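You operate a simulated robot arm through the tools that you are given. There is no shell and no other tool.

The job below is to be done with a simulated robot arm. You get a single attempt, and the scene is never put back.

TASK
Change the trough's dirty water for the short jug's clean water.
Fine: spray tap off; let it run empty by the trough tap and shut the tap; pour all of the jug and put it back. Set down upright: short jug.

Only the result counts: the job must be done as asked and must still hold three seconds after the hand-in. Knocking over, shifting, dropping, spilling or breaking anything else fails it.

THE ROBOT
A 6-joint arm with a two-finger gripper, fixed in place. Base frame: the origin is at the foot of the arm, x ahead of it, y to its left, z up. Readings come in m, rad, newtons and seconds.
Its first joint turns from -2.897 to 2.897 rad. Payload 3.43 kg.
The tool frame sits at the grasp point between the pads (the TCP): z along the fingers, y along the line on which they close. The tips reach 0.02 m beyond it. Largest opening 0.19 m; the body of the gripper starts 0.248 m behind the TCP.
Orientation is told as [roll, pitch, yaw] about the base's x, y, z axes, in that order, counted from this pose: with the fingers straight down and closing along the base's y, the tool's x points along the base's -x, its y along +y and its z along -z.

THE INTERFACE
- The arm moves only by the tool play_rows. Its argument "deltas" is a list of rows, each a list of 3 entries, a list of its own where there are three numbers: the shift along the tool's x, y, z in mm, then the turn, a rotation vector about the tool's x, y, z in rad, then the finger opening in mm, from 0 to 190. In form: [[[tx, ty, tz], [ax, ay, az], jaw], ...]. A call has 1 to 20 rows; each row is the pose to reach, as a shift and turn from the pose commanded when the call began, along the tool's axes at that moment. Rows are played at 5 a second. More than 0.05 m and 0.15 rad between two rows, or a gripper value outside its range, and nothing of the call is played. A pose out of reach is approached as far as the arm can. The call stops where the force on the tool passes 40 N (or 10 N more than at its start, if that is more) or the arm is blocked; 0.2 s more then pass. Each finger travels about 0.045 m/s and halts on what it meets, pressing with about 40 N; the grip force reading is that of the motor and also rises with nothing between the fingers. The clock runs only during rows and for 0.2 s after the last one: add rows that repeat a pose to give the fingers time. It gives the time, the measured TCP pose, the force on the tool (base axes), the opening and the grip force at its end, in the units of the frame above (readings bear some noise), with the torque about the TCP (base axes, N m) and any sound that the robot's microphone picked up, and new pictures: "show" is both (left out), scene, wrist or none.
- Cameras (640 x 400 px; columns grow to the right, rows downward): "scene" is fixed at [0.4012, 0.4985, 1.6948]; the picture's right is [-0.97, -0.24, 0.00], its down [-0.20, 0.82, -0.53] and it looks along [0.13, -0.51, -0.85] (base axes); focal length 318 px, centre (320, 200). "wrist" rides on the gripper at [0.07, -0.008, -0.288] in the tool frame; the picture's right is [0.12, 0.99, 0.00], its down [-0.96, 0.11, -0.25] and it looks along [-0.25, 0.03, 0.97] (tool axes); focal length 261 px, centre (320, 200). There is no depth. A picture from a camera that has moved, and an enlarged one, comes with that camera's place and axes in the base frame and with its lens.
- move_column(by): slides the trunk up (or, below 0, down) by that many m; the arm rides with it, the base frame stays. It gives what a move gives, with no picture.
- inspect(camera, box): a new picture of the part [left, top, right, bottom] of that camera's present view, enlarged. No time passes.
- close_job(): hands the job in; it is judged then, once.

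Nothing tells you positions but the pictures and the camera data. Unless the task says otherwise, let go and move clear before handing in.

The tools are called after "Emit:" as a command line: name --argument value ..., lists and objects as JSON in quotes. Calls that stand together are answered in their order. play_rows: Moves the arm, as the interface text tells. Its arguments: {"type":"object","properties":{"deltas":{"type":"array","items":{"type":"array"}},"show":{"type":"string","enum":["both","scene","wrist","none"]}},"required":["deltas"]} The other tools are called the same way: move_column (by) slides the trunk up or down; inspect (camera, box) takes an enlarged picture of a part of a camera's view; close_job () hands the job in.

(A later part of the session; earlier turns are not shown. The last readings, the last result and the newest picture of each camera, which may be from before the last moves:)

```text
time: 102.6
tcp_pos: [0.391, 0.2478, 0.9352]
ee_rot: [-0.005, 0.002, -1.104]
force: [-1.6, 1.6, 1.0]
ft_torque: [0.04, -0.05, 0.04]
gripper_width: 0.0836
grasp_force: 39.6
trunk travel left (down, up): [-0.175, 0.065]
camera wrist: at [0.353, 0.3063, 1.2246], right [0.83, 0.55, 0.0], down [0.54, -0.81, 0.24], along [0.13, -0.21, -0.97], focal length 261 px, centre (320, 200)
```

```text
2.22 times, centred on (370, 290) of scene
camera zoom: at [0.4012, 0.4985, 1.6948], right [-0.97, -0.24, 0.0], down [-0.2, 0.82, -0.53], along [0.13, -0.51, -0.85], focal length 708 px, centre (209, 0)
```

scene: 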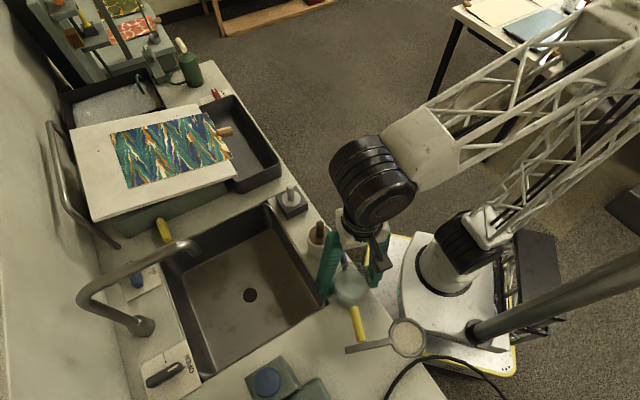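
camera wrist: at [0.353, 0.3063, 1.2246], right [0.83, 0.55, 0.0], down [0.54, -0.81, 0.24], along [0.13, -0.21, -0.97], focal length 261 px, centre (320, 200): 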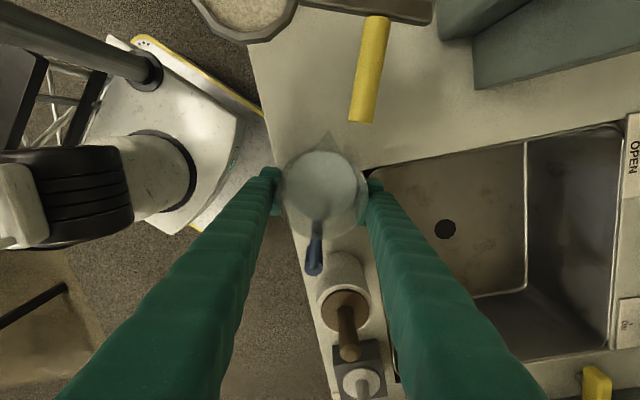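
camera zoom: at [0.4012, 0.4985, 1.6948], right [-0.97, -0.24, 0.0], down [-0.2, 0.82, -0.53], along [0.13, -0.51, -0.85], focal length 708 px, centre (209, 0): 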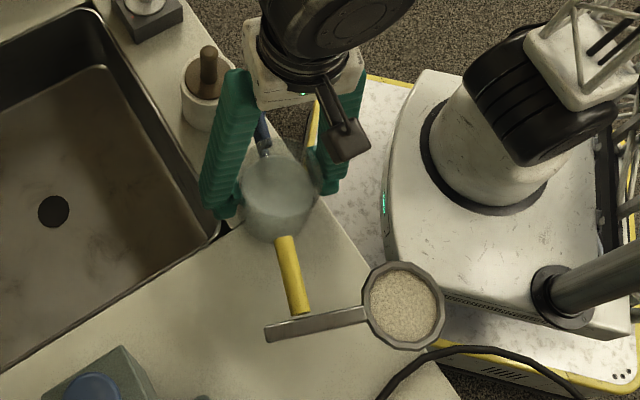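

The jug is upright and clear of the rod. I'll raise it smoothly to carrying height.

Emit:
play_rows --deltas '[[[0, 0, -4], [0, 0, 0], 60], [[0, 0, -12], [0, 0, 0], 60], [[0, 0, -24], [0, 0, 0], 60], [[0, 0, -40], [0, 0, 0], 60], [[0, 0, -58], [0, 0, 0], 60], [[0, 0, -76], [0, 0, 0], 60], [[0, 0, -94], [0, 0, 0], 60], [[0, 0, -112], [0, 0, 0], 60], [[0, 0, -130], [0, 0, 0], 60], [[0, 0, -146], [0, 0, 0], 60], [[0, 0, -160], [0, 0, 0], 60], [[0, 0, -170], [0, 0, 0], 60], [[0, 0, -175], [0, 0, 0], 60]]'

Emit:
inspect --camera "wrist" --box '[220, 60, 420, 260]'

```text
time: 105.4
tcp_pos: [0.3926, 0.2466, 1.1106]
ee_rot: [-0.004, 0.002, -1.105]
force: [-0.4, -0.3, -4.7]
ft_torque: [-0.02, -0.02, 0.02]
gripper_width: 0.0836
grasp_force: 40.2
trunk travel left (down, up): [-0.175, 0.065]
camera wrist: at [0.3544, 0.3056, 1.3993], right [0.83, 0.55, -0.01], down [0.54, -0.81, 0.24], along [0.13, -0.21, -0.97], focal length 261 px, centre (320, 200)
```

scene: 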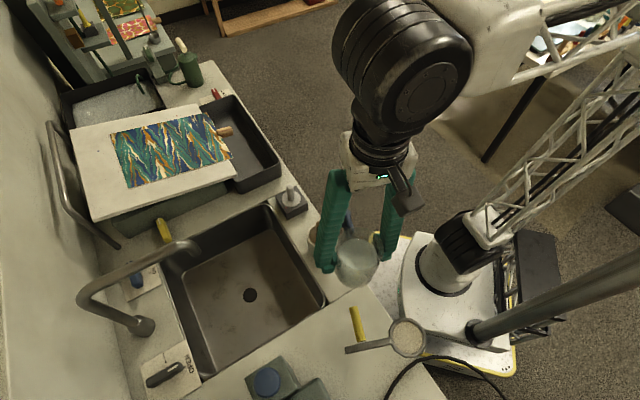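
wrist: 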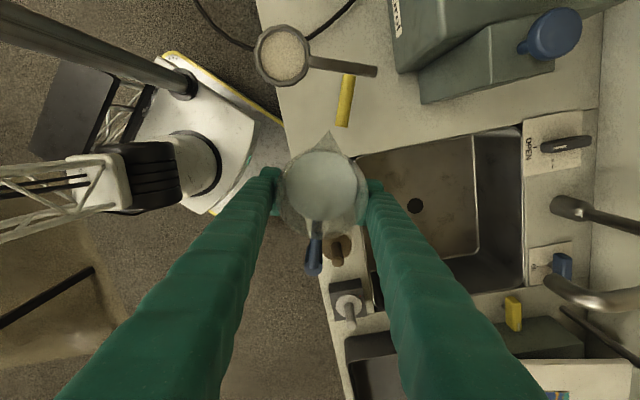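

```text
2.00 times, centred on (320, 160) of wrist
camera zoom: at [0.3544, 0.3056, 1.3993], right [0.83, 0.55, -0.01], down [0.54, -0.81, 0.24], along [0.13, -0.21, -0.97], focal length 521 px, centre (320, 280)
```

zoom: 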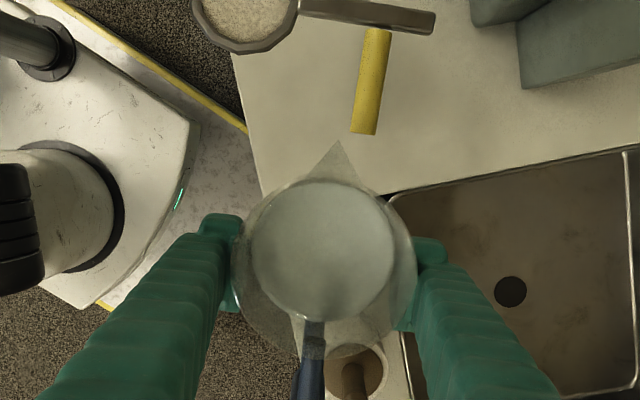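

The jug is upright and steady, weighing about 4.7 N. Next I'll carry it smoothly toward the trough, turning it so the spout will face the front of the counter.

Emit:
play_rows --deltas '[[[-4, 2, 0], [0, 0, -0.019], 60], [[-13, 7, 0], [0, 0, -0.057], 60], [[-27, 15, 0], [0, 0, -0.113], 60], [[-44, 25, 0], [0, 0, -0.189], 60], [[-62, 35, 0], [0, 0, -0.264], 60], [[-82, 46, 0], [0, 0, -0.349], 60], [[-102, 57, 0], [0, 0, -0.434], 60], [[-122, 68, 0], [0, 0, -0.519], 60], [[-142, 79, 0], [0, 0, -0.604], 60], [[-162, 90, 0], [0, 0, -0.689], 60], [[-182, 101, 0], [0, 0, -0.774], 60], [[-202, 112, 0], [0, 0, -0.859], 60], [[-222, 123, 0], [0, 0, -0.945], 60], [[-242, 135, 0], [0, 0, -1.03], 60], [[-262, 146, 0], [0, 0, -1.115], 60], [[-282, 157, 0], [0, 0, -1.2], 60], [[-302, 168, 0], [0, 0, -1.285], 60], [[-320, 178, 0], [0, 0, -1.36], 60], [[-333, 185, 0], [0, 0, -1.417], 60], [[-340, 189, 0], [0, 0, -1.45], 60]]'

```text
time: 109.6
tcp_pos: [0.7139, 0.0256, 1.1091]
ee_rot: [0.001, 0.007, 0.346]
force: [0.8, 0.6, -4.2]
ft_torque: [-0.02, -0.06, -0.01]
gripper_width: 0.0839
grasp_force: 39.5
trunk travel left (down, up): [-0.175, 0.065]
camera wrist: at [0.6524, -0.0068, 1.3975], right [-0.45, 0.89, 0.0], down [0.87, 0.44, 0.24], along [0.22, 0.11, -0.97], focal length 261 px, centre (320, 200)
```

scene: 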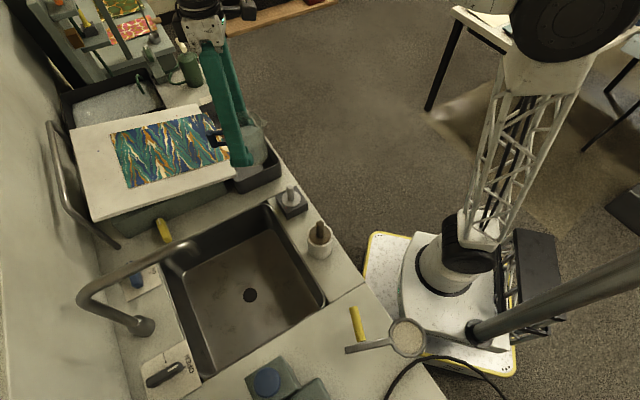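
wrist: 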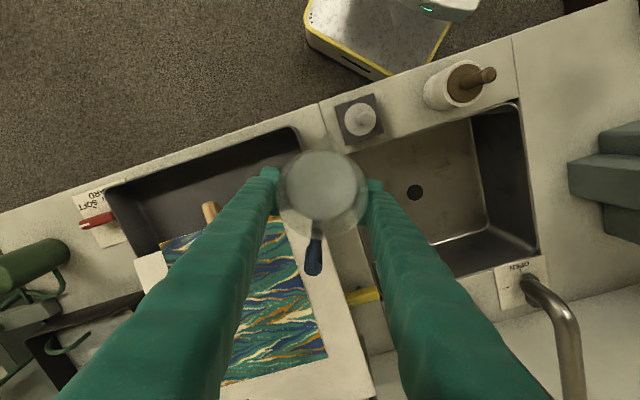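

Emit:
play_rows --deltas '[[[-2, -3, 1], [0, 0, -0.015], 60], [[-7, -9, 3], [0, 0, -0.045], 60], [[-15, -20, 7], [0, 0, -0.095], 60], [[-25, -33, 13], [0, 0, -0.158], 60], [[-36, -48, 19], [0, 0, -0.228], 60], [[-48, -63, 25], [0, 0, -0.299], 60], [[-57, -76, 31], [0, 0, -0.36], 60], [[-65, -86, 36], [0, 0, -0.408], 60], [[-70, -92, 39], [0, 0, -0.439], 60], [[-70, -92, 39], [0, 0, -0.439], 60]]'

Emit:
inspect --camera "wrist" --box '[200, 60, 440, 240]'

Emit:
inspect --camera "scene" --box '[170, 60, 330, 220]'

```text
time: 111.8
tcp_pos: [0.8086, -0.0361, 1.0696]
ee_rot: [0.002, 0.005, 0.786]
force: [-0.1, -0.3, -4.9]
ft_torque: [0.05, 0.0, 0.01]
gripper_width: 0.0836
grasp_force: 39.9
trunk travel left (down, up): [-0.175, 0.065]
camera wrist: at [0.7669, -0.0909, 1.3577], right [-0.79, 0.62, 0.0], down [0.6, 0.76, 0.24], along [0.15, 0.19, -0.97], focal length 261 px, centre (320, 200)
```

scene: 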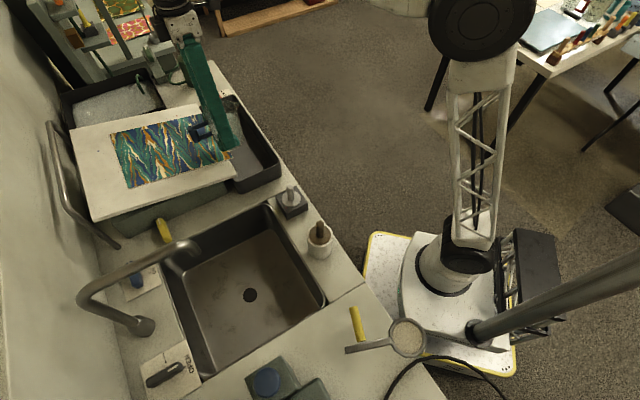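
wrist: 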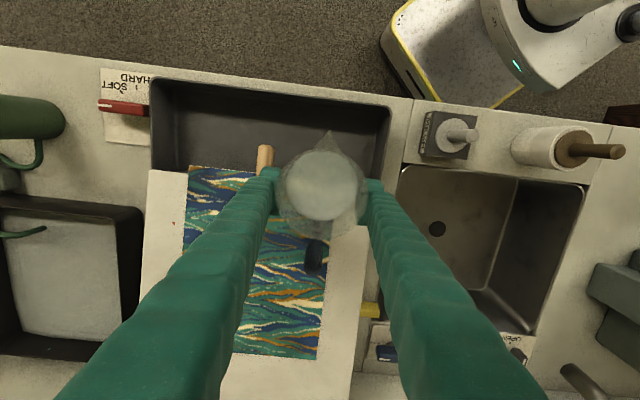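

```text
2.22 times, centred on (320, 150) of wrist
camera zoom: at [0.7669, -0.0909, 1.3577], right [-0.79, 0.62, 0.0], down [0.6, 0.76, 0.24], along [0.15, 0.19, -0.97], focal length 579 px, centre (320, 311)
```

zoom: 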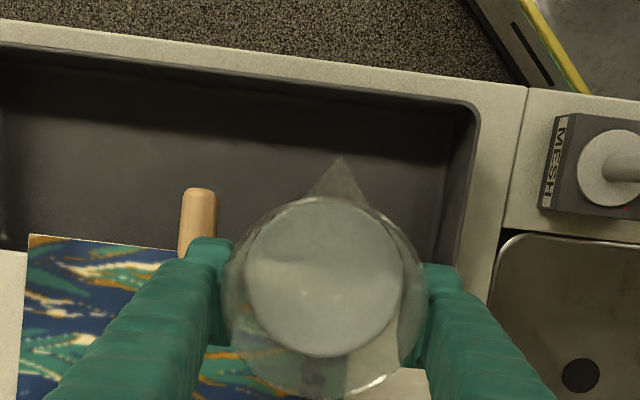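

```text
2.50 times, centred on (250, 140) of scene
camera zoom: at [0.4012, 0.4985, 1.6948], right [-0.97, -0.24, 0.0], down [-0.2, 0.82, -0.53], along [0.13, -0.51, -0.85], focal length 796 px, centre (495, 350)
```

zoom: 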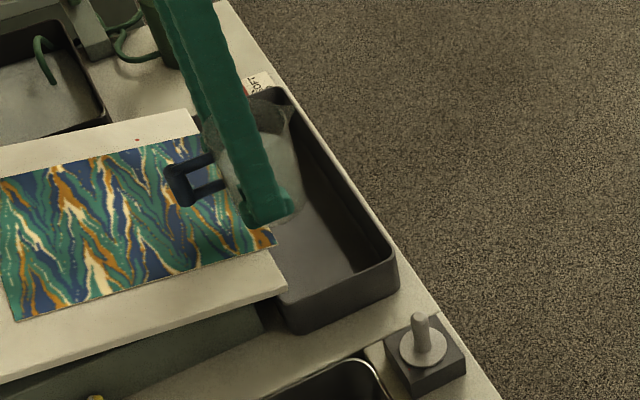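

The spout is over the trough's open area and points to the front. I'll shift back slightly and begin tilting slowly.

Emit:
play_rows --deltas '[[[-4, 0, 0], [0, -0.04, 0], 60], [[-9, 0, 0], [0, -0.1, 0], 60], [[-14, 0, 0], [0, -0.17, 0], 60], [[-17, 0, 0], [0, -0.24, 0], 60], [[-19, 0, 0], [0, -0.31, 0], 60], [[-19, 0, 0], [0, -0.38, 0], 60], [[-19, 0, 0], [0, -0.45, 0], 60], [[-19, 0, 0], [0, -0.52, 0], 60], [[-19, 0, 0], [0, -0.58, 0], 60], [[-19, 0, 0], [0, -0.64, 0], 60], [[-19, 0, 0], [0, -0.7, 0], 60]]'

Emit:
inspect --camera "scene" --box '[170, 60, 330, 220]'

Emit:
inspect --camera "wrist" --box '[200, 60, 440, 240]'

```text
time: 114.2
tcp_pos: [0.8233, -0.0215, 1.069]
ee_rot: [0.007, -0.696, 0.781]
force: [0.1, 0.1, -5.3]
ft_torque: [-0.05, 0.04, -0.02]
gripper_width: 0.084
grasp_force: 39.9
trunk travel left (down, up): [-0.175, 0.065]
camera wrist: at [0.6608, -0.1971, 1.2452], right [-0.77, 0.64, -0.07], down [0.33, 0.49, 0.81], along [0.55, 0.59, -0.59], focal length 261 px, centre (320, 200)
```

scene: 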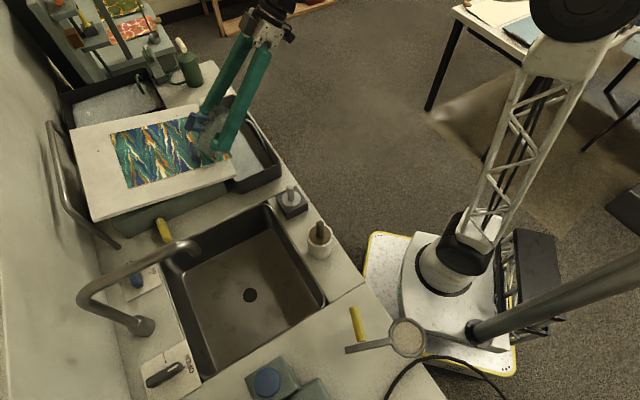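
wrist: 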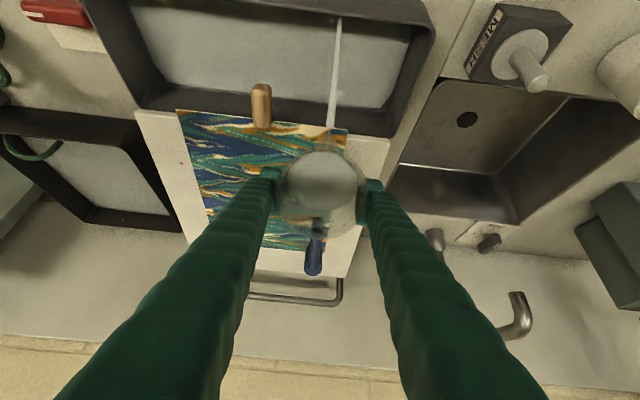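

```text
2.50 times, centred on (250, 140) of scene
camera zoom: at [0.4012, 0.4985, 1.6948], right [-0.97, -0.24, 0.0], down [-0.2, 0.82, -0.53], along [0.13, -0.51, -0.85], focal length 796 px, centre (495, 350)
```

zoom: 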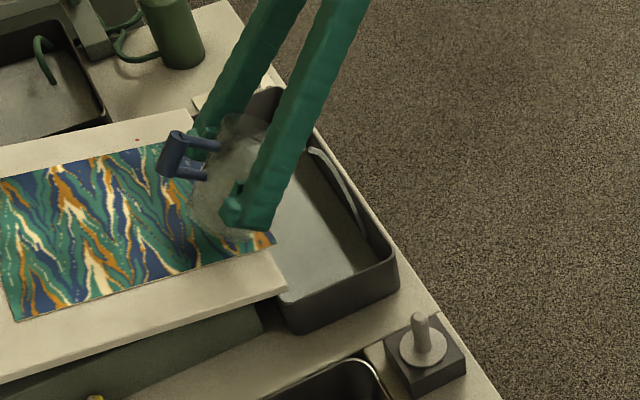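

```text
2.22 times, centred on (320, 150) of wrist
camera zoom: at [0.6608, -0.1971, 1.2452], right [-0.77, 0.64, -0.07], down [0.33, 0.49, 0.81], along [0.55, 0.59, -0.59], focal length 579 px, centre (320, 311)
```

zoom: 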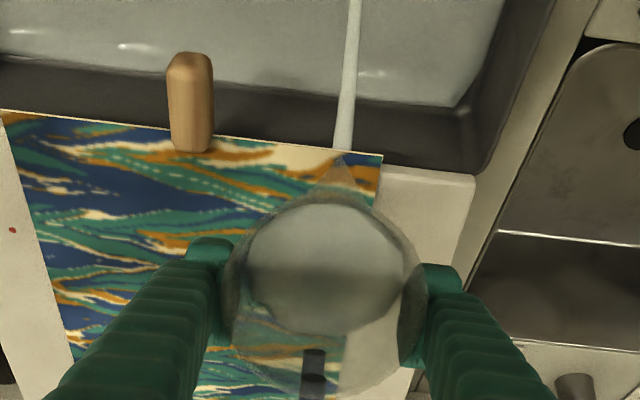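

Water is already flowing, and the stream lands inside the trough but close to its front wall. I'll shift the jug back while holding the tilt so it lands nearer the middle.

Emit:
play_rows --deltas '[[[-17, 0, 14], [0, 0, 0], 60], [[-27, 0, 23], [0, 0, 0], 60], [[-27, 0, 23], [0, 0, 0], 60]]'

Emit:
inspect --camera "scene" --box '[170, 60, 330, 220]'

Emit:
inspect --camera "wrist" --box '[200, 0, 440, 180]'

```text
time: 115.0
tcp_pos: [0.8472, 0.0016, 1.0688]
ee_rot: [0.005, -0.695, 0.781]
force: [-0.1, 0.0, -4.0]
ft_torque: [-0.01, -0.02, 0.01]
gripper_width: 0.0837
grasp_force: 40.2
trunk travel left (down, up): [-0.175, 0.065]
camera wrist: at [0.6852, -0.1739, 1.2458], right [-0.77, 0.64, -0.07], down [0.33, 0.49, 0.81], along [0.55, 0.59, -0.59], focal length 261 px, centre (320, 200)
```

scene: 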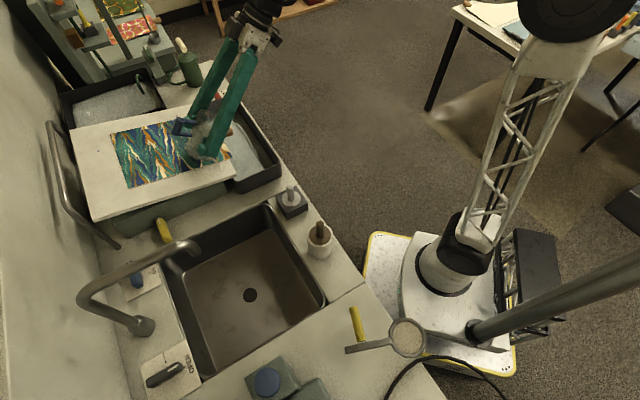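
wrist: 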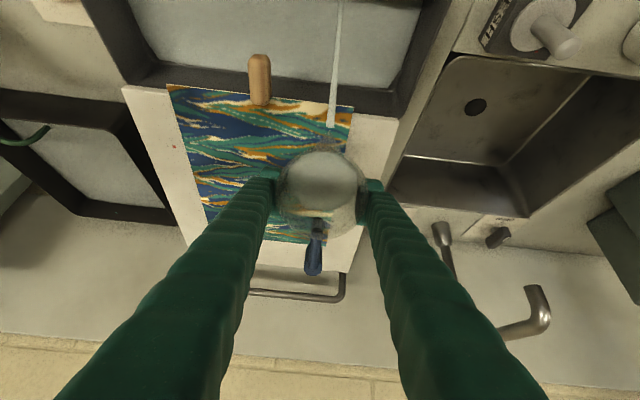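

```text
2.50 times, centred on (250, 140) of scene
camera zoom: at [0.4012, 0.4985, 1.6948], right [-0.97, -0.24, 0.0], down [-0.2, 0.82, -0.53], along [0.13, -0.51, -0.85], focal length 796 px, centre (495, 350)
```

zoom: 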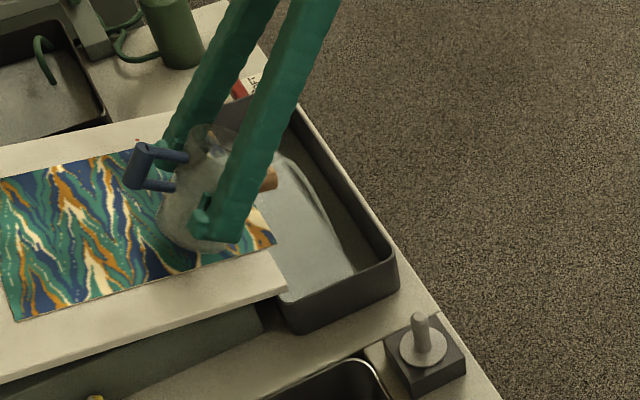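

```text
2.22 times, centred on (320, 90) of wrist
camera zoom: at [0.6852, -0.1739, 1.2458], right [-0.77, 0.64, -0.07], down [0.33, 0.49, 0.81], along [0.55, 0.59, -0.59], focal length 579 px, centre (320, 444)
```

zoom: 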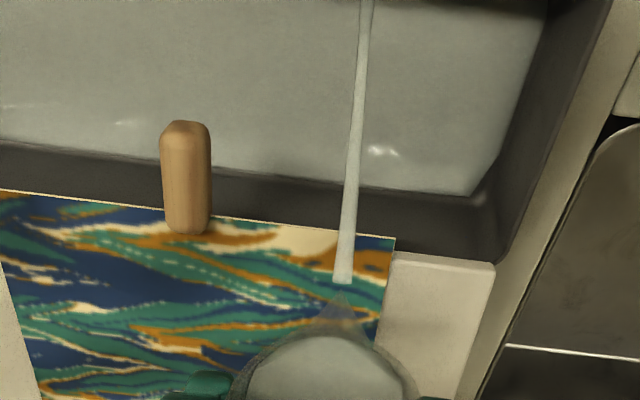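

The stream now lands well inside the trough. I'll keep tilting in small increments and watch it.

Emit:
play_rows --deltas '[[[0, 0, 0], [0, -0.02, 0], 60], [[0, 0, 0], [0, -0.045, 0], 60], [[0, 0, 0], [0, -0.07, 0], 60], [[0, 0, 0], [0, -0.1, 0], 60], [[0, 0, 0], [0, -0.13, 0], 60], [[0, 0, 0], [0, -0.16, 0], 60]]'

Emit:
inspect --camera "scene" --box '[170, 60, 330, 220]'

```text
time: 116.4
tcp_pos: [0.8482, 0.005, 1.0687]
ee_rot: [0.006, -0.857, 0.779]
force: [0.7, 0.1, -4.1]
ft_torque: [-0.02, 0.0, -0.02]
gripper_width: 0.0838
grasp_force: 40.1
trunk travel left (down, up): [-0.175, 0.065]
camera wrist: at [0.6685, -0.1896, 1.2051], right [-0.76, 0.65, -0.09], down [0.24, 0.39, 0.89], along [0.61, 0.65, -0.45], focal length 261 px, centre (320, 200)
```

scene: 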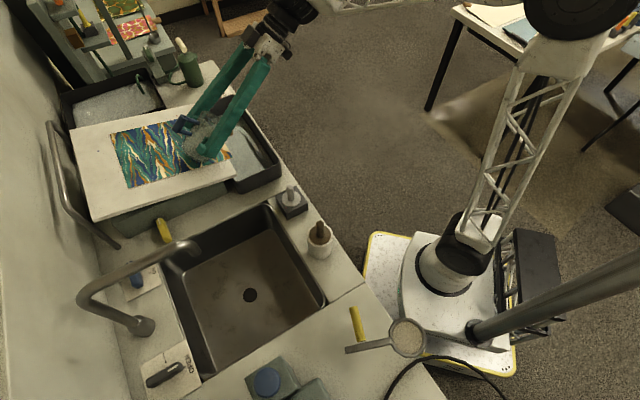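
wrist: 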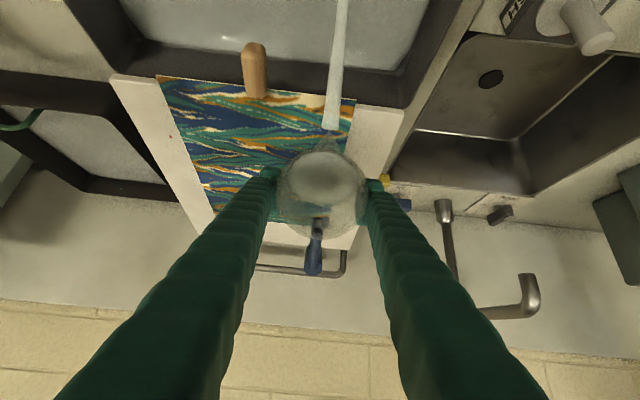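

```text
2.50 times, centred on (250, 140) of scene
camera zoom: at [0.4012, 0.4985, 1.6948], right [-0.97, -0.24, 0.0], down [-0.2, 0.82, -0.53], along [0.13, -0.51, -0.85], focal length 796 px, centre (495, 350)
```

zoom: 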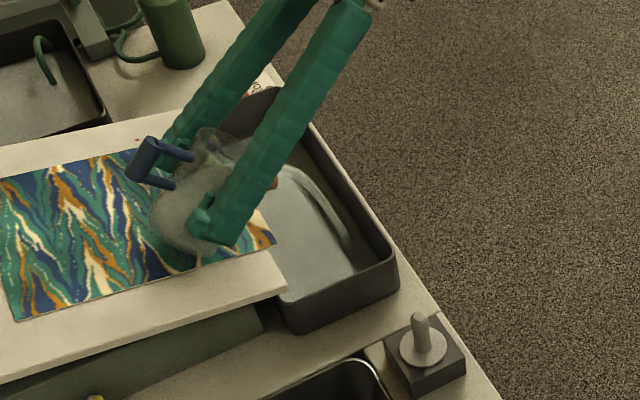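

Emit:
play_rows --deltas '[[[0, 0, 0], [0, -0.03, 0], 60], [[0, 0, 0], [0, -0.06, 0], 60], [[0, 0, 0], [0, -0.09, 0], 60], [[0, 0, 0], [0, -0.12, 0], 60], [[0, 0, 0], [0, -0.15, 0], 60], [[0, 0, 0], [0, -0.18, 0], 60]]'

Emit:
inspect --camera "scene" --box '[170, 60, 330, 220]'

```text
time: 117.8
tcp_pos: [0.8493, 0.0038, 1.0681]
ee_rot: [0.007, -1.035, 0.779]
force: [-0.6, -0.8, -3.2]
ft_torque: [-0.03, 0.03, 0.01]
gripper_width: 0.0838
grasp_force: 40.5
trunk travel left (down, up): [-0.175, 0.065]
camera wrist: at [0.6531, -0.204, 1.1549], right [-0.74, 0.66, -0.1], down [0.12, 0.28, 0.95], along [0.66, 0.7, -0.28], focal length 261 px, centre (320, 200)
```

scene: 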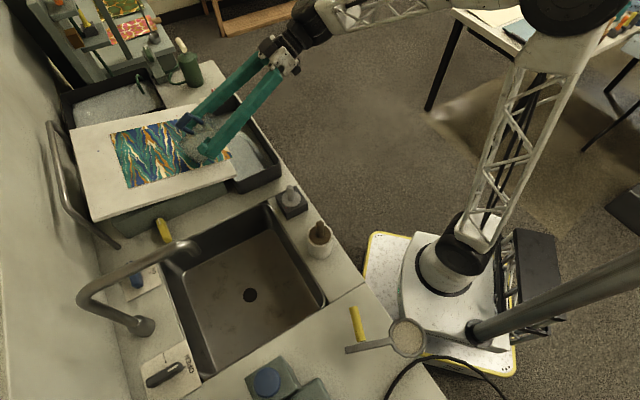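
wrist: 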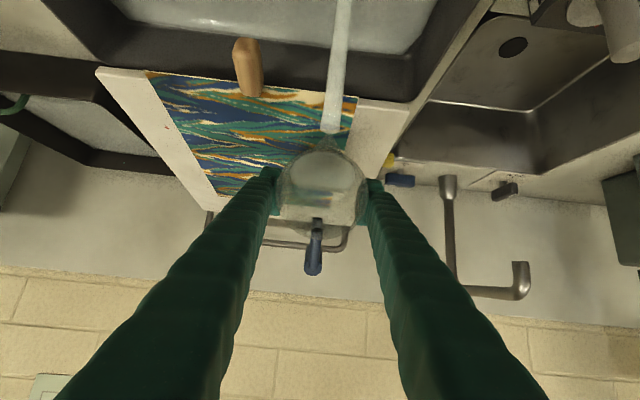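

```text
2.50 times, centred on (250, 140) of scene
camera zoom: at [0.4012, 0.4985, 1.6948], right [-0.97, -0.24, 0.0], down [-0.2, 0.82, -0.53], along [0.13, -0.51, -0.85], focal length 796 px, centre (495, 350)
```

zoom: 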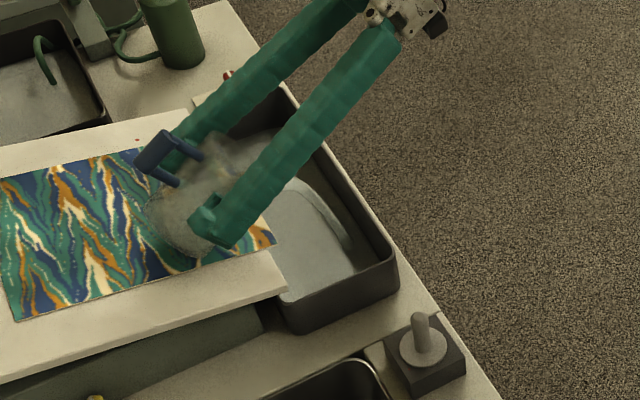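

Emit:
play_rows --deltas '[[[0, 0, 0], [0, -0.02, 0], 60], [[0, 0, 0], [0, -0.04, 0], 60], [[1.5, 0, -2.6], [0, -0.07, 0], 60], [[3, 0, -5.2], [0, -0.1, 0], 60], [[4.6, 0, -7.8], [0, -0.13, 0], 60], [[6, 0, -10.3], [0, -0.16, 0], 60]]'

Emit:
inspect --camera "scene" --box '[170, 60, 330, 220]'

```text
time: 119.2
tcp_pos: [0.841, -0.0059, 1.0698]
ee_rot: [0.012, -1.196, 0.774]
force: [-0.1, 0.0, -2.2]
ft_torque: [-0.01, 0.0, -0.05]
gripper_width: 0.0836
grasp_force: 39.8
trunk travel left (down, up): [-0.175, 0.065]
camera wrist: at [0.6389, -0.22, 1.1097], right [-0.73, 0.67, -0.11], down [0.01, 0.16, 0.99], along [0.68, 0.72, -0.13], focal length 261 px, centre (320, 200)
```

scene: 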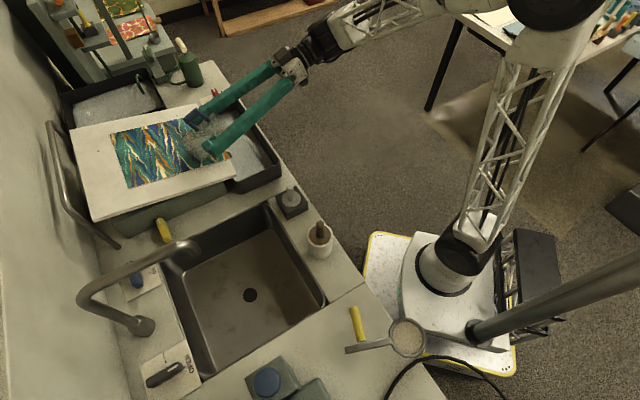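
wrist: 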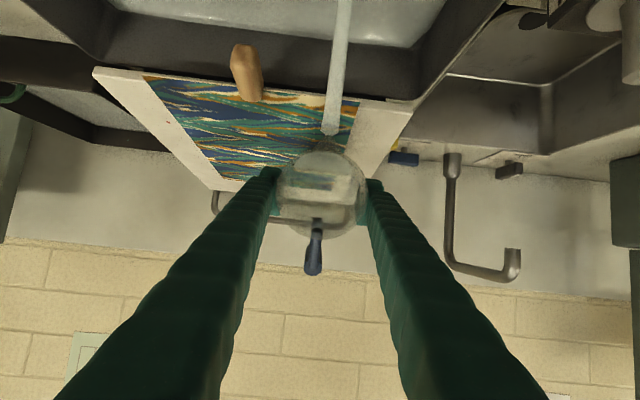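

```text
2.50 times, centred on (250, 140) of scene
camera zoom: at [0.4012, 0.4985, 1.6948], right [-0.97, -0.24, 0.0], down [-0.2, 0.82, -0.53], along [0.13, -0.51, -0.85], focal length 796 px, centre (495, 350)
```

zoom: 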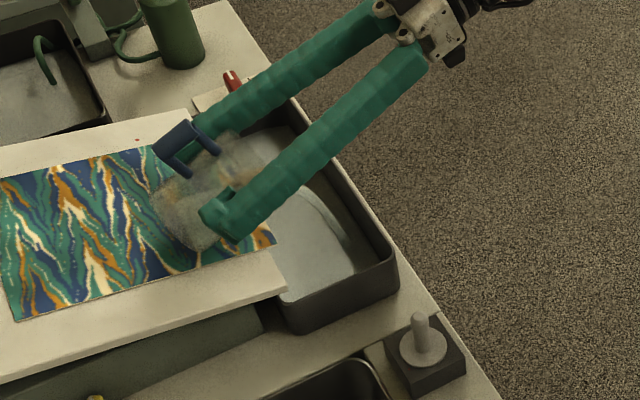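

Emit:
play_rows --deltas '[[[0.7, 0, -1.9], [0, -0.03, 0], 60], [[1.5, 0, -3.7], [0, -0.06, 0], 60], [[2.5, 0, -6.5], [0, -0.09, 0], 60], [[3.6, 0, -9.3], [0, -0.13, 0], 60], [[5, 0, -13], [0, -0.17, 0], 60], [[6.5, 0, -16.8], [0, -0.21, 0], 60]]'

Emit:
inspect --camera "scene" --box '[170, 60, 330, 220]'

```text
time: 120.6
tcp_pos: [0.8267, -0.0186, 1.0699]
ee_rot: [0.022, -1.406, 0.763]
force: [0.0, 0.3, -1.0]
ft_torque: [-0.04, 0.02, -0.06]
gripper_width: 0.0835
grasp_force: 39.8
trunk travel left (down, up): [-0.175, 0.065]
camera wrist: at [0.6232, -0.233, 1.0479], right [-0.72, 0.69, -0.11], down [-0.14, 0.02, 0.99], along [0.68, 0.72, 0.08], focal length 261 px, centre (320, 200)
```

scene: 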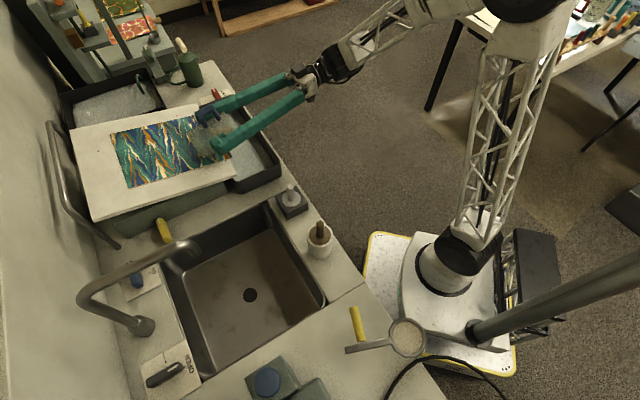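
wrist: 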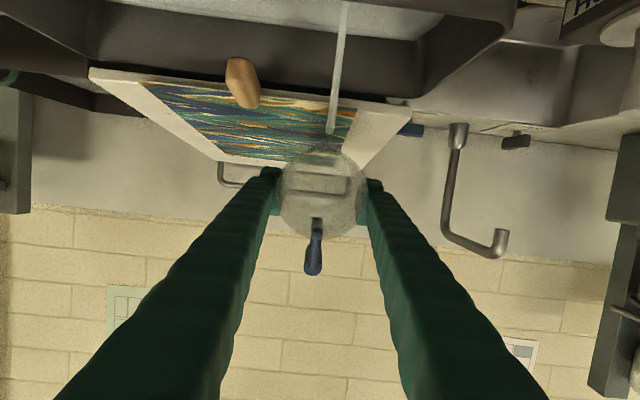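

```text
2.50 times, centred on (250, 140) of scene
camera zoom: at [0.4012, 0.4985, 1.6948], right [-0.97, -0.24, 0.0], down [-0.2, 0.82, -0.53], along [0.13, -0.51, -0.85], focal length 796 px, centre (495, 350)
```

zoom: 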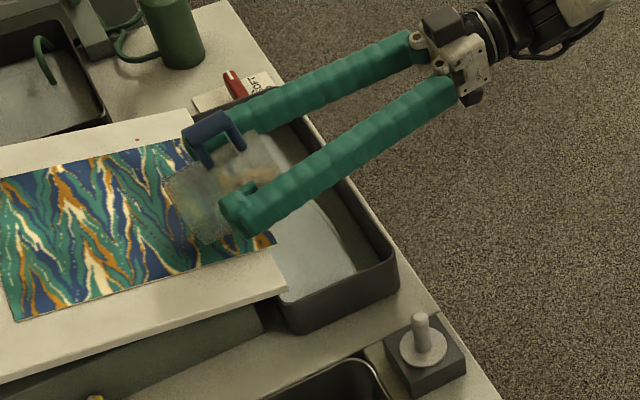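

Emit:
play_rows --deltas '[[[0.4, 0, -2.5], [0, -0.03, 0], 60], [[0.8, 0, -5], [0, -0.07, 0], 60], [[1.2, 0, -7.5], [0, -0.11, 0], 60], [[1.6, 0, -10], [0, -0.15, 0], 60], [[2.2, 0, -14], [0, -0.2, 0], 60], [[3, 0, -18], [0, -0.25, 0], 60], [[3.6, 0, -22], [0, -0.3, 0], 60], [[4.2, 0, -26], [0, -0.35, 0], 60]]'

Emit:
inspect --camera "scene" --box '[170, 60, 330, 220]'

Emit:
inspect --camera "wrist" --box '[240, 80, 400, 240]'

```text
time: 122.4
tcp_pos: [0.81, -0.0372, 1.0693]
ee_rot: [3.126, -1.385, -2.34]
force: [0.6, 0.2, -0.2]
ft_torque: [-0.08, 0.08, -0.09]
gripper_width: 0.0835
grasp_force: 39.8
trunk travel left (down, up): [-0.175, 0.065]
camera wrist: at [0.6239, -0.2342, 0.9475], right [-0.69, 0.72, -0.11], down [-0.38, -0.22, 0.9], along [0.62, 0.66, 0.42], focal length 261 px, centre (320, 200)
```

scene: 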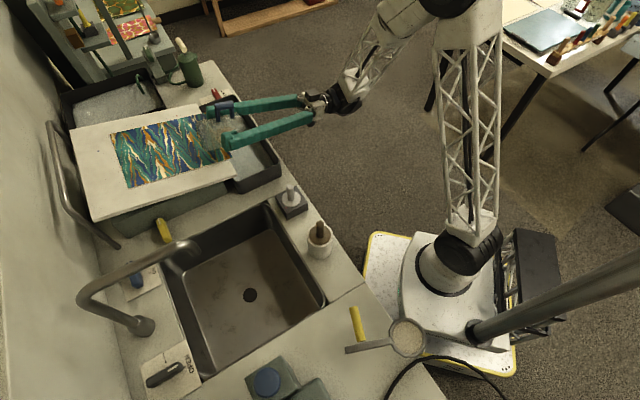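
wrist: 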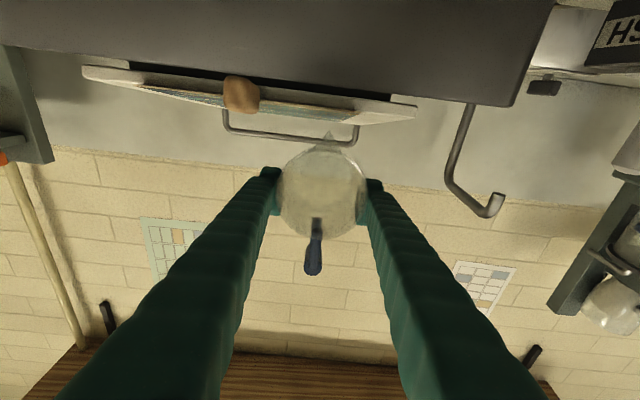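

```text
2.50 times, centred on (250, 140) of scene
camera zoom: at [0.4012, 0.4985, 1.6948], right [-0.97, -0.24, 0.0], down [-0.2, 0.82, -0.53], along [0.13, -0.51, -0.85], focal length 796 px, centre (495, 350)
```

zoom: 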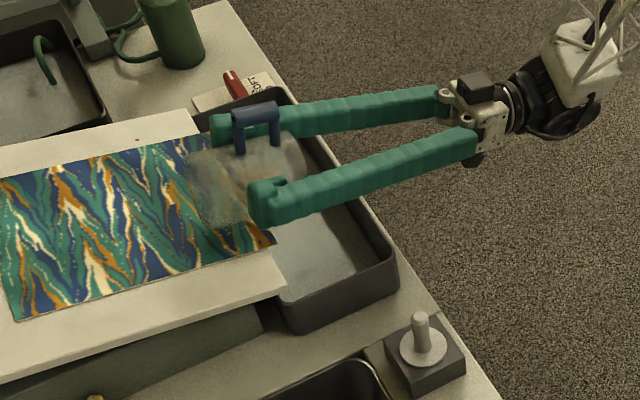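

```text
2.50 times, centred on (320, 160) of wrist
camera zoom: at [0.6239, -0.2342, 0.9475], right [-0.69, 0.72, -0.11], down [-0.38, -0.22, 0.9], along [0.62, 0.66, 0.42], focal length 652 px, centre (320, 300)
```

zoom: 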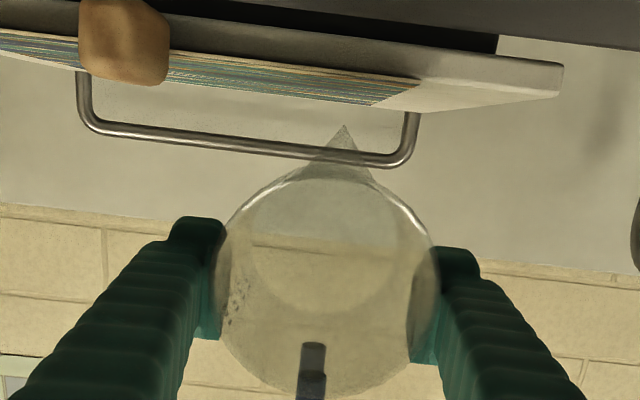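

The stream has stopped and the jug looks empty. I'll tilt a bit further to about 114° and hold briefly so every drop drains.

Emit:
play_rows --deltas '[[[-1, 0, -4], [0, -0.06, 0], 60], [[-1.5, 0, -8], [0, -0.12, 0], 60], [[-2, 0, -11], [0, -0.18, 0], 60], [[-2.3, 0, -12], [0, -0.23, 0], 60], [[-2.3, 0, -12], [0, -0.23, 0], 60], [[-2.3, 0, -12], [0, -0.23, 0], 60], [[-2.3, 0, -12], [0, -0.23, 0], 60], [[-2.3, 0, -12], [0, -0.23, 0], 60], [[-2.3, 0, -12], [0, -0.23, 0], 60], [[-2.3, 0, -12], [0, -0.23, 0], 60], [[-2.3, 0, -12], [0, -0.23, 0], 60], [[-2.3, 0, -12], [0, -0.23, 0], 60]]'

Emit:
inspect --camera "scene" --box '[170, 60, 330, 220]'

```text
time: 125.0
tcp_pos: [0.8007, -0.0442, 1.0691]
ee_rot: [3.131, -1.154, -2.346]
force: [-0.4, -0.4, -1.4]
ft_torque: [0.01, -0.04, 0.01]
gripper_width: 0.0836
grasp_force: 40.2
trunk travel left (down, up): [-0.175, 0.065]
camera wrist: at [0.6397, -0.2167, 0.8894], right [-0.67, 0.74, -0.1], down [-0.51, -0.35, 0.78], along [0.54, 0.58, 0.62], focal length 261 px, centre (320, 200)
```

scene: 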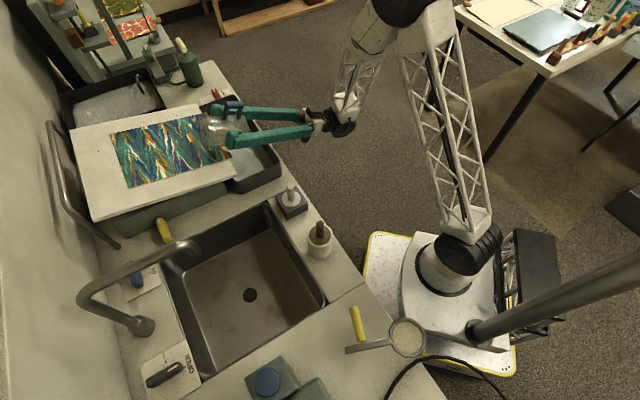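
wrist: 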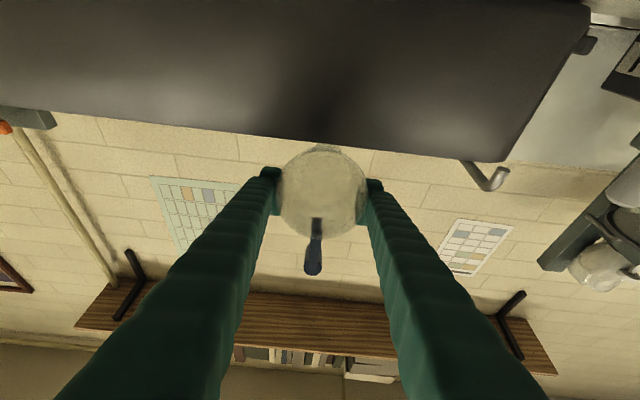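

```text
2.50 times, centred on (250, 140) of scene
camera zoom: at [0.4012, 0.4985, 1.6948], right [-0.97, -0.24, 0.0], down [-0.2, 0.82, -0.53], along [0.13, -0.51, -0.85], focal length 796 px, centre (495, 350)
```

zoom: 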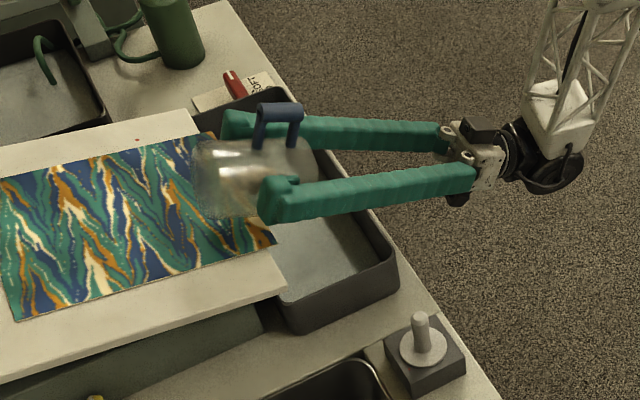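

The jug is empty. I'll bring it back upright along the same path.

Emit:
play_rows --deltas '[[[1, 0, 2], [0, 0.1, 0], 60], [[3, 0, 6], [0, 0.22, 0], 60], [[5, 0, 11], [0, 0.35, 0], 60], [[7.3, 0, 16.5], [0, 0.48, 0], 60], [[7.3, 0, 16.5], [0, 0.61, 0], 60], [[7.3, 0, 16.5], [0, 0.74, 0], 60], [[7.3, 0, 16.5], [0, 0.87, 0], 60], [[7.3, 0, 16.5], [0, 1.0, 0], 60], [[7.3, 0, 16.5], [0, 1.13, 0], 60], [[7.3, 0, 16.5], [0, 1.26, 0], 60], [[7.3, 0, 16.5], [0, 1.39, 0], 60], [[7.3, 0, 16.5], [0, 1.52, 0], 60], [[7.3, 0, 16.5], [0, 1.65, 0], 60], [[7.3, 0, 16.5], [0, 1.78, 0], 60], [[7.3, 0, 16.5], [0, 1.9, 0], 60], [[7.3, 0, 16.5], [0, 1.9876, 0], 60]]'

Emit:
inspect --camera "wrist" --box '[140, 40, 460, 260]'

Emit:
inspect --camera "scene" --box '[170, 60, 330, 220]'

```text
time: 128.4
tcp_pos: [0.8132, -0.0329, 1.0691]
ee_rot: [0.004, 0.002, 0.784]
force: [-0.3, -1.2, -0.7]
ft_torque: [0.11, -0.13, 0.01]
gripper_width: 0.0834
grasp_force: 39.8
trunk travel left (down, up): [-0.175, 0.065]
camera wrist: at [0.7701, -0.0891, 1.3577], right [-0.79, 0.62, 0.0], down [0.6, 0.76, 0.24], along [0.15, 0.19, -0.97], focal length 261 px, centre (320, 200)
```

scene: 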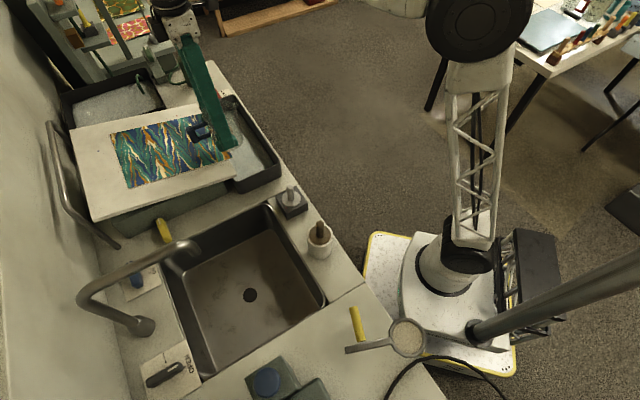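
wrist: 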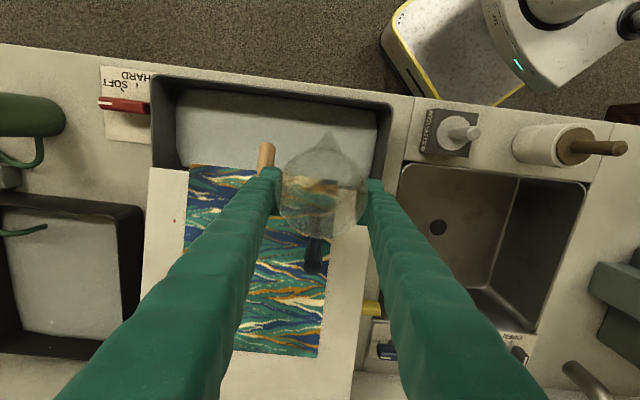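

```text
1.82 times, centred on (300, 150) of wrist
camera zoom: at [0.7701, -0.0891, 1.3577], right [-0.79, 0.62, 0.0], down [0.6, 0.76, 0.24], along [0.15, 0.19, -0.97], focal length 474 px, centre (356, 291)
```

zoom: 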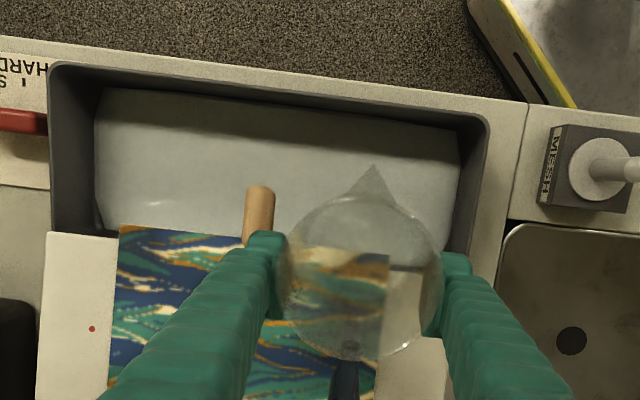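

```text
2.50 times, centred on (250, 140) of scene
camera zoom: at [0.4012, 0.4985, 1.6948], right [-0.97, -0.24, 0.0], down [-0.2, 0.82, -0.53], along [0.13, -0.51, -0.85], focal length 796 px, centre (495, 350)
```

zoom: 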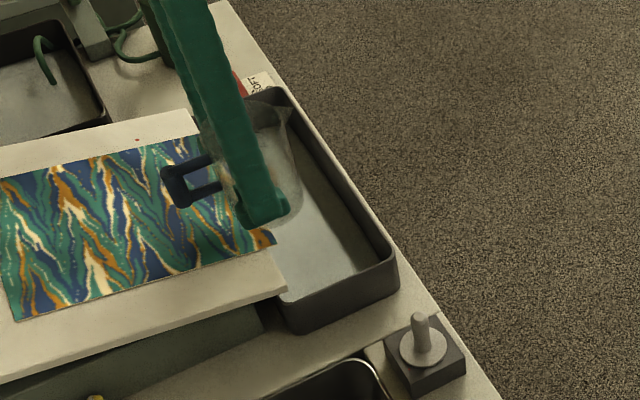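

The trough now holds the clear water and the jug is empty. I'll carry the jug back toward its place, reversing the earlier path.

Emit:
play_rows --deltas '[[[2, 10, -12], [0, 0, 0.038], 60], [[6, 30, -28], [0, 0, 0.113], 60], [[12, 60, -43], [0, 0, 0.227], 60], [[18, 89, -43], [0, 0, 0.34], 60], [[24, 119, -43], [0, 0, 0.453], 60], [[30, 149, -43], [0, 0, 0.566], 60], [[36, 179, -43], [0, 0, 0.68], 60], [[42, 208, -43], [0, 0, 0.793], 60], [[48, 238, -43], [0, 0, 0.906], 60], [[54, 268, -43], [0, 0, 1.02], 60], [[60, 298, -43], [0, 0, 1.133], 60], [[66, 327, -43], [0, 0, 1.246], 60], [[72, 357, -43], [0, 0, 1.359], 60], [[78, 387, -43], [0, 0, 1.473], 60], [[85, 417, -43], [0, 0, 1.586], 60], [[91, 446, -43], [0, 0, 1.699], 60], [[97, 476, -43], [0, 0, 1.812], 60], [[100.6, 496, -43], [0, 0, 1.888], 60], [[100.6, 496, -43], [0, 0, 1.888], 60]]'

Emit:
inspect --camera "wrist" --box '[220, 60, 420, 260]'

```text
time: 132.4
tcp_pos: [0.3905, 0.2469, 1.1147]
ee_rot: [-0.003, 0.002, -1.105]
force: [0.6, 0.4, -1.4]
ft_torque: [0.0, 0.01, -0.01]
gripper_width: 0.0833
grasp_force: 39.5
trunk travel left (down, up): [-0.175, 0.065]
camera wrist: at [0.3514, 0.3058, 1.4028], right [0.83, 0.55, 0.0], down [0.54, -0.81, 0.24], along [0.13, -0.2, -0.97], focal length 261 px, centre (320, 200)
```

scene: 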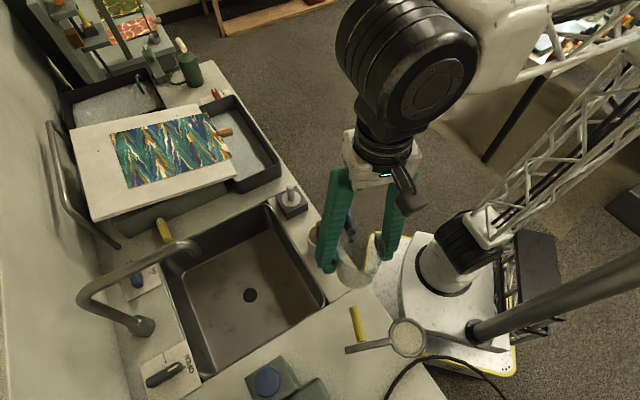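
wrist: 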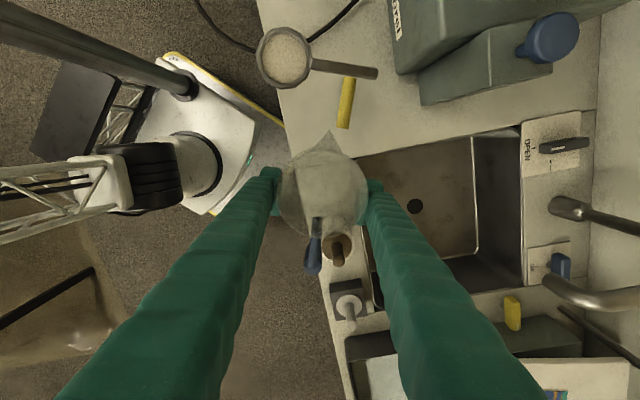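

```text
2.00 times, centred on (320, 160) of wrist
camera zoom: at [0.3514, 0.3058, 1.4028], right [0.83, 0.55, 0.0], down [0.54, -0.81, 0.24], along [0.13, -0.2, -0.97], focal length 521 px, centre (320, 280)
```

zoom: 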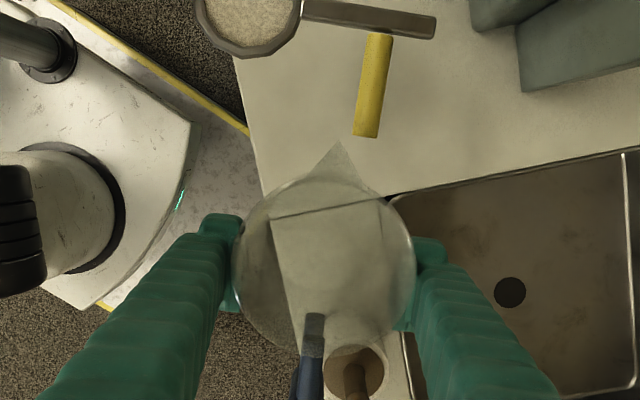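

The view matches the one from just after lifting. I'll lower it to just above the counter, beside the rod.

Emit:
play_rows --deltas '[[[0, 0, 20], [0, 0, 0], 60], [[0, 0, 50], [0, 0, 0], 60], [[0, 0, 85], [0, 0, 0], 60], [[0, 0, 115], [0, 0, 0], 60], [[0, 0, 140], [0, 0, 0], 60], [[0, 0, 158], [0, 0, 0], 60], [[0, 0, 170], [0, 0, 0], 60], [[0, 0, 175], [0, 0, 0], 60], [[0, 0, 175], [0, 0, 0], 60]]'

Emit:
inspect --camera "wrist" --box '[220, 60, 420, 240]'

```text
time: 134.4
tcp_pos: [0.3898, 0.2472, 0.9395]
ee_rot: [-0.003, 0.003, -1.103]
force: [0.1, -0.5, -0.4]
ft_torque: [0.02, 0.01, -0.04]
gripper_width: 0.0835
grasp_force: 40.0
trunk travel left (down, up): [-0.175, 0.065]
camera wrist: at [0.3517, 0.3065, 1.2283], right [0.83, 0.55, 0.0], down [0.54, -0.81, 0.24], along [0.13, -0.2, -0.97], focal length 261 px, centre (320, 200)
```

scene: 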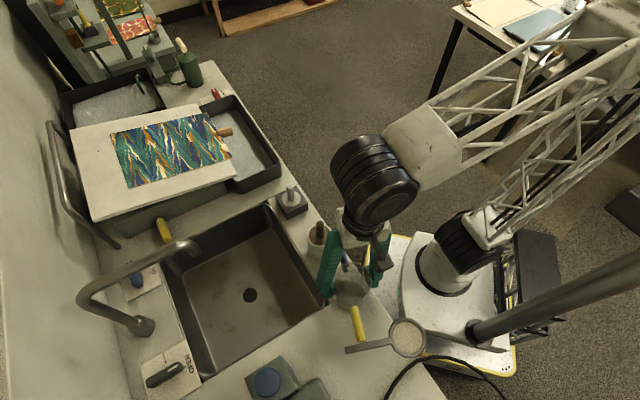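
wrist: 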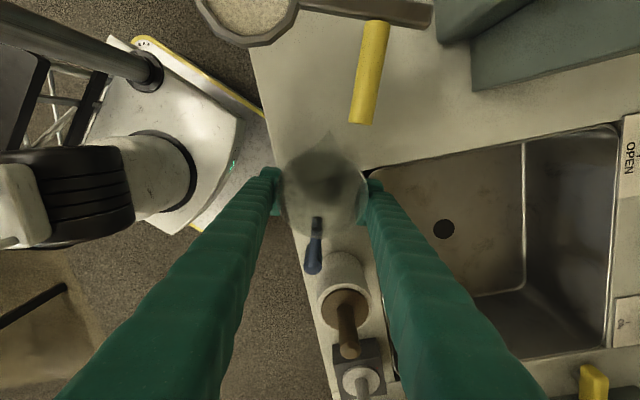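

```text
2.22 times, centred on (320, 150) of wrist
camera zoom: at [0.3517, 0.3065, 1.2283], right [0.83, 0.55, 0.0], down [0.54, -0.81, 0.24], along [0.13, -0.2, -0.97], focal length 579 px, centre (320, 311)
```

zoom: 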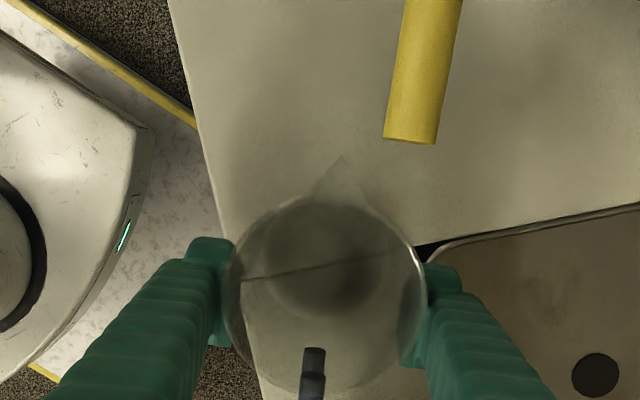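

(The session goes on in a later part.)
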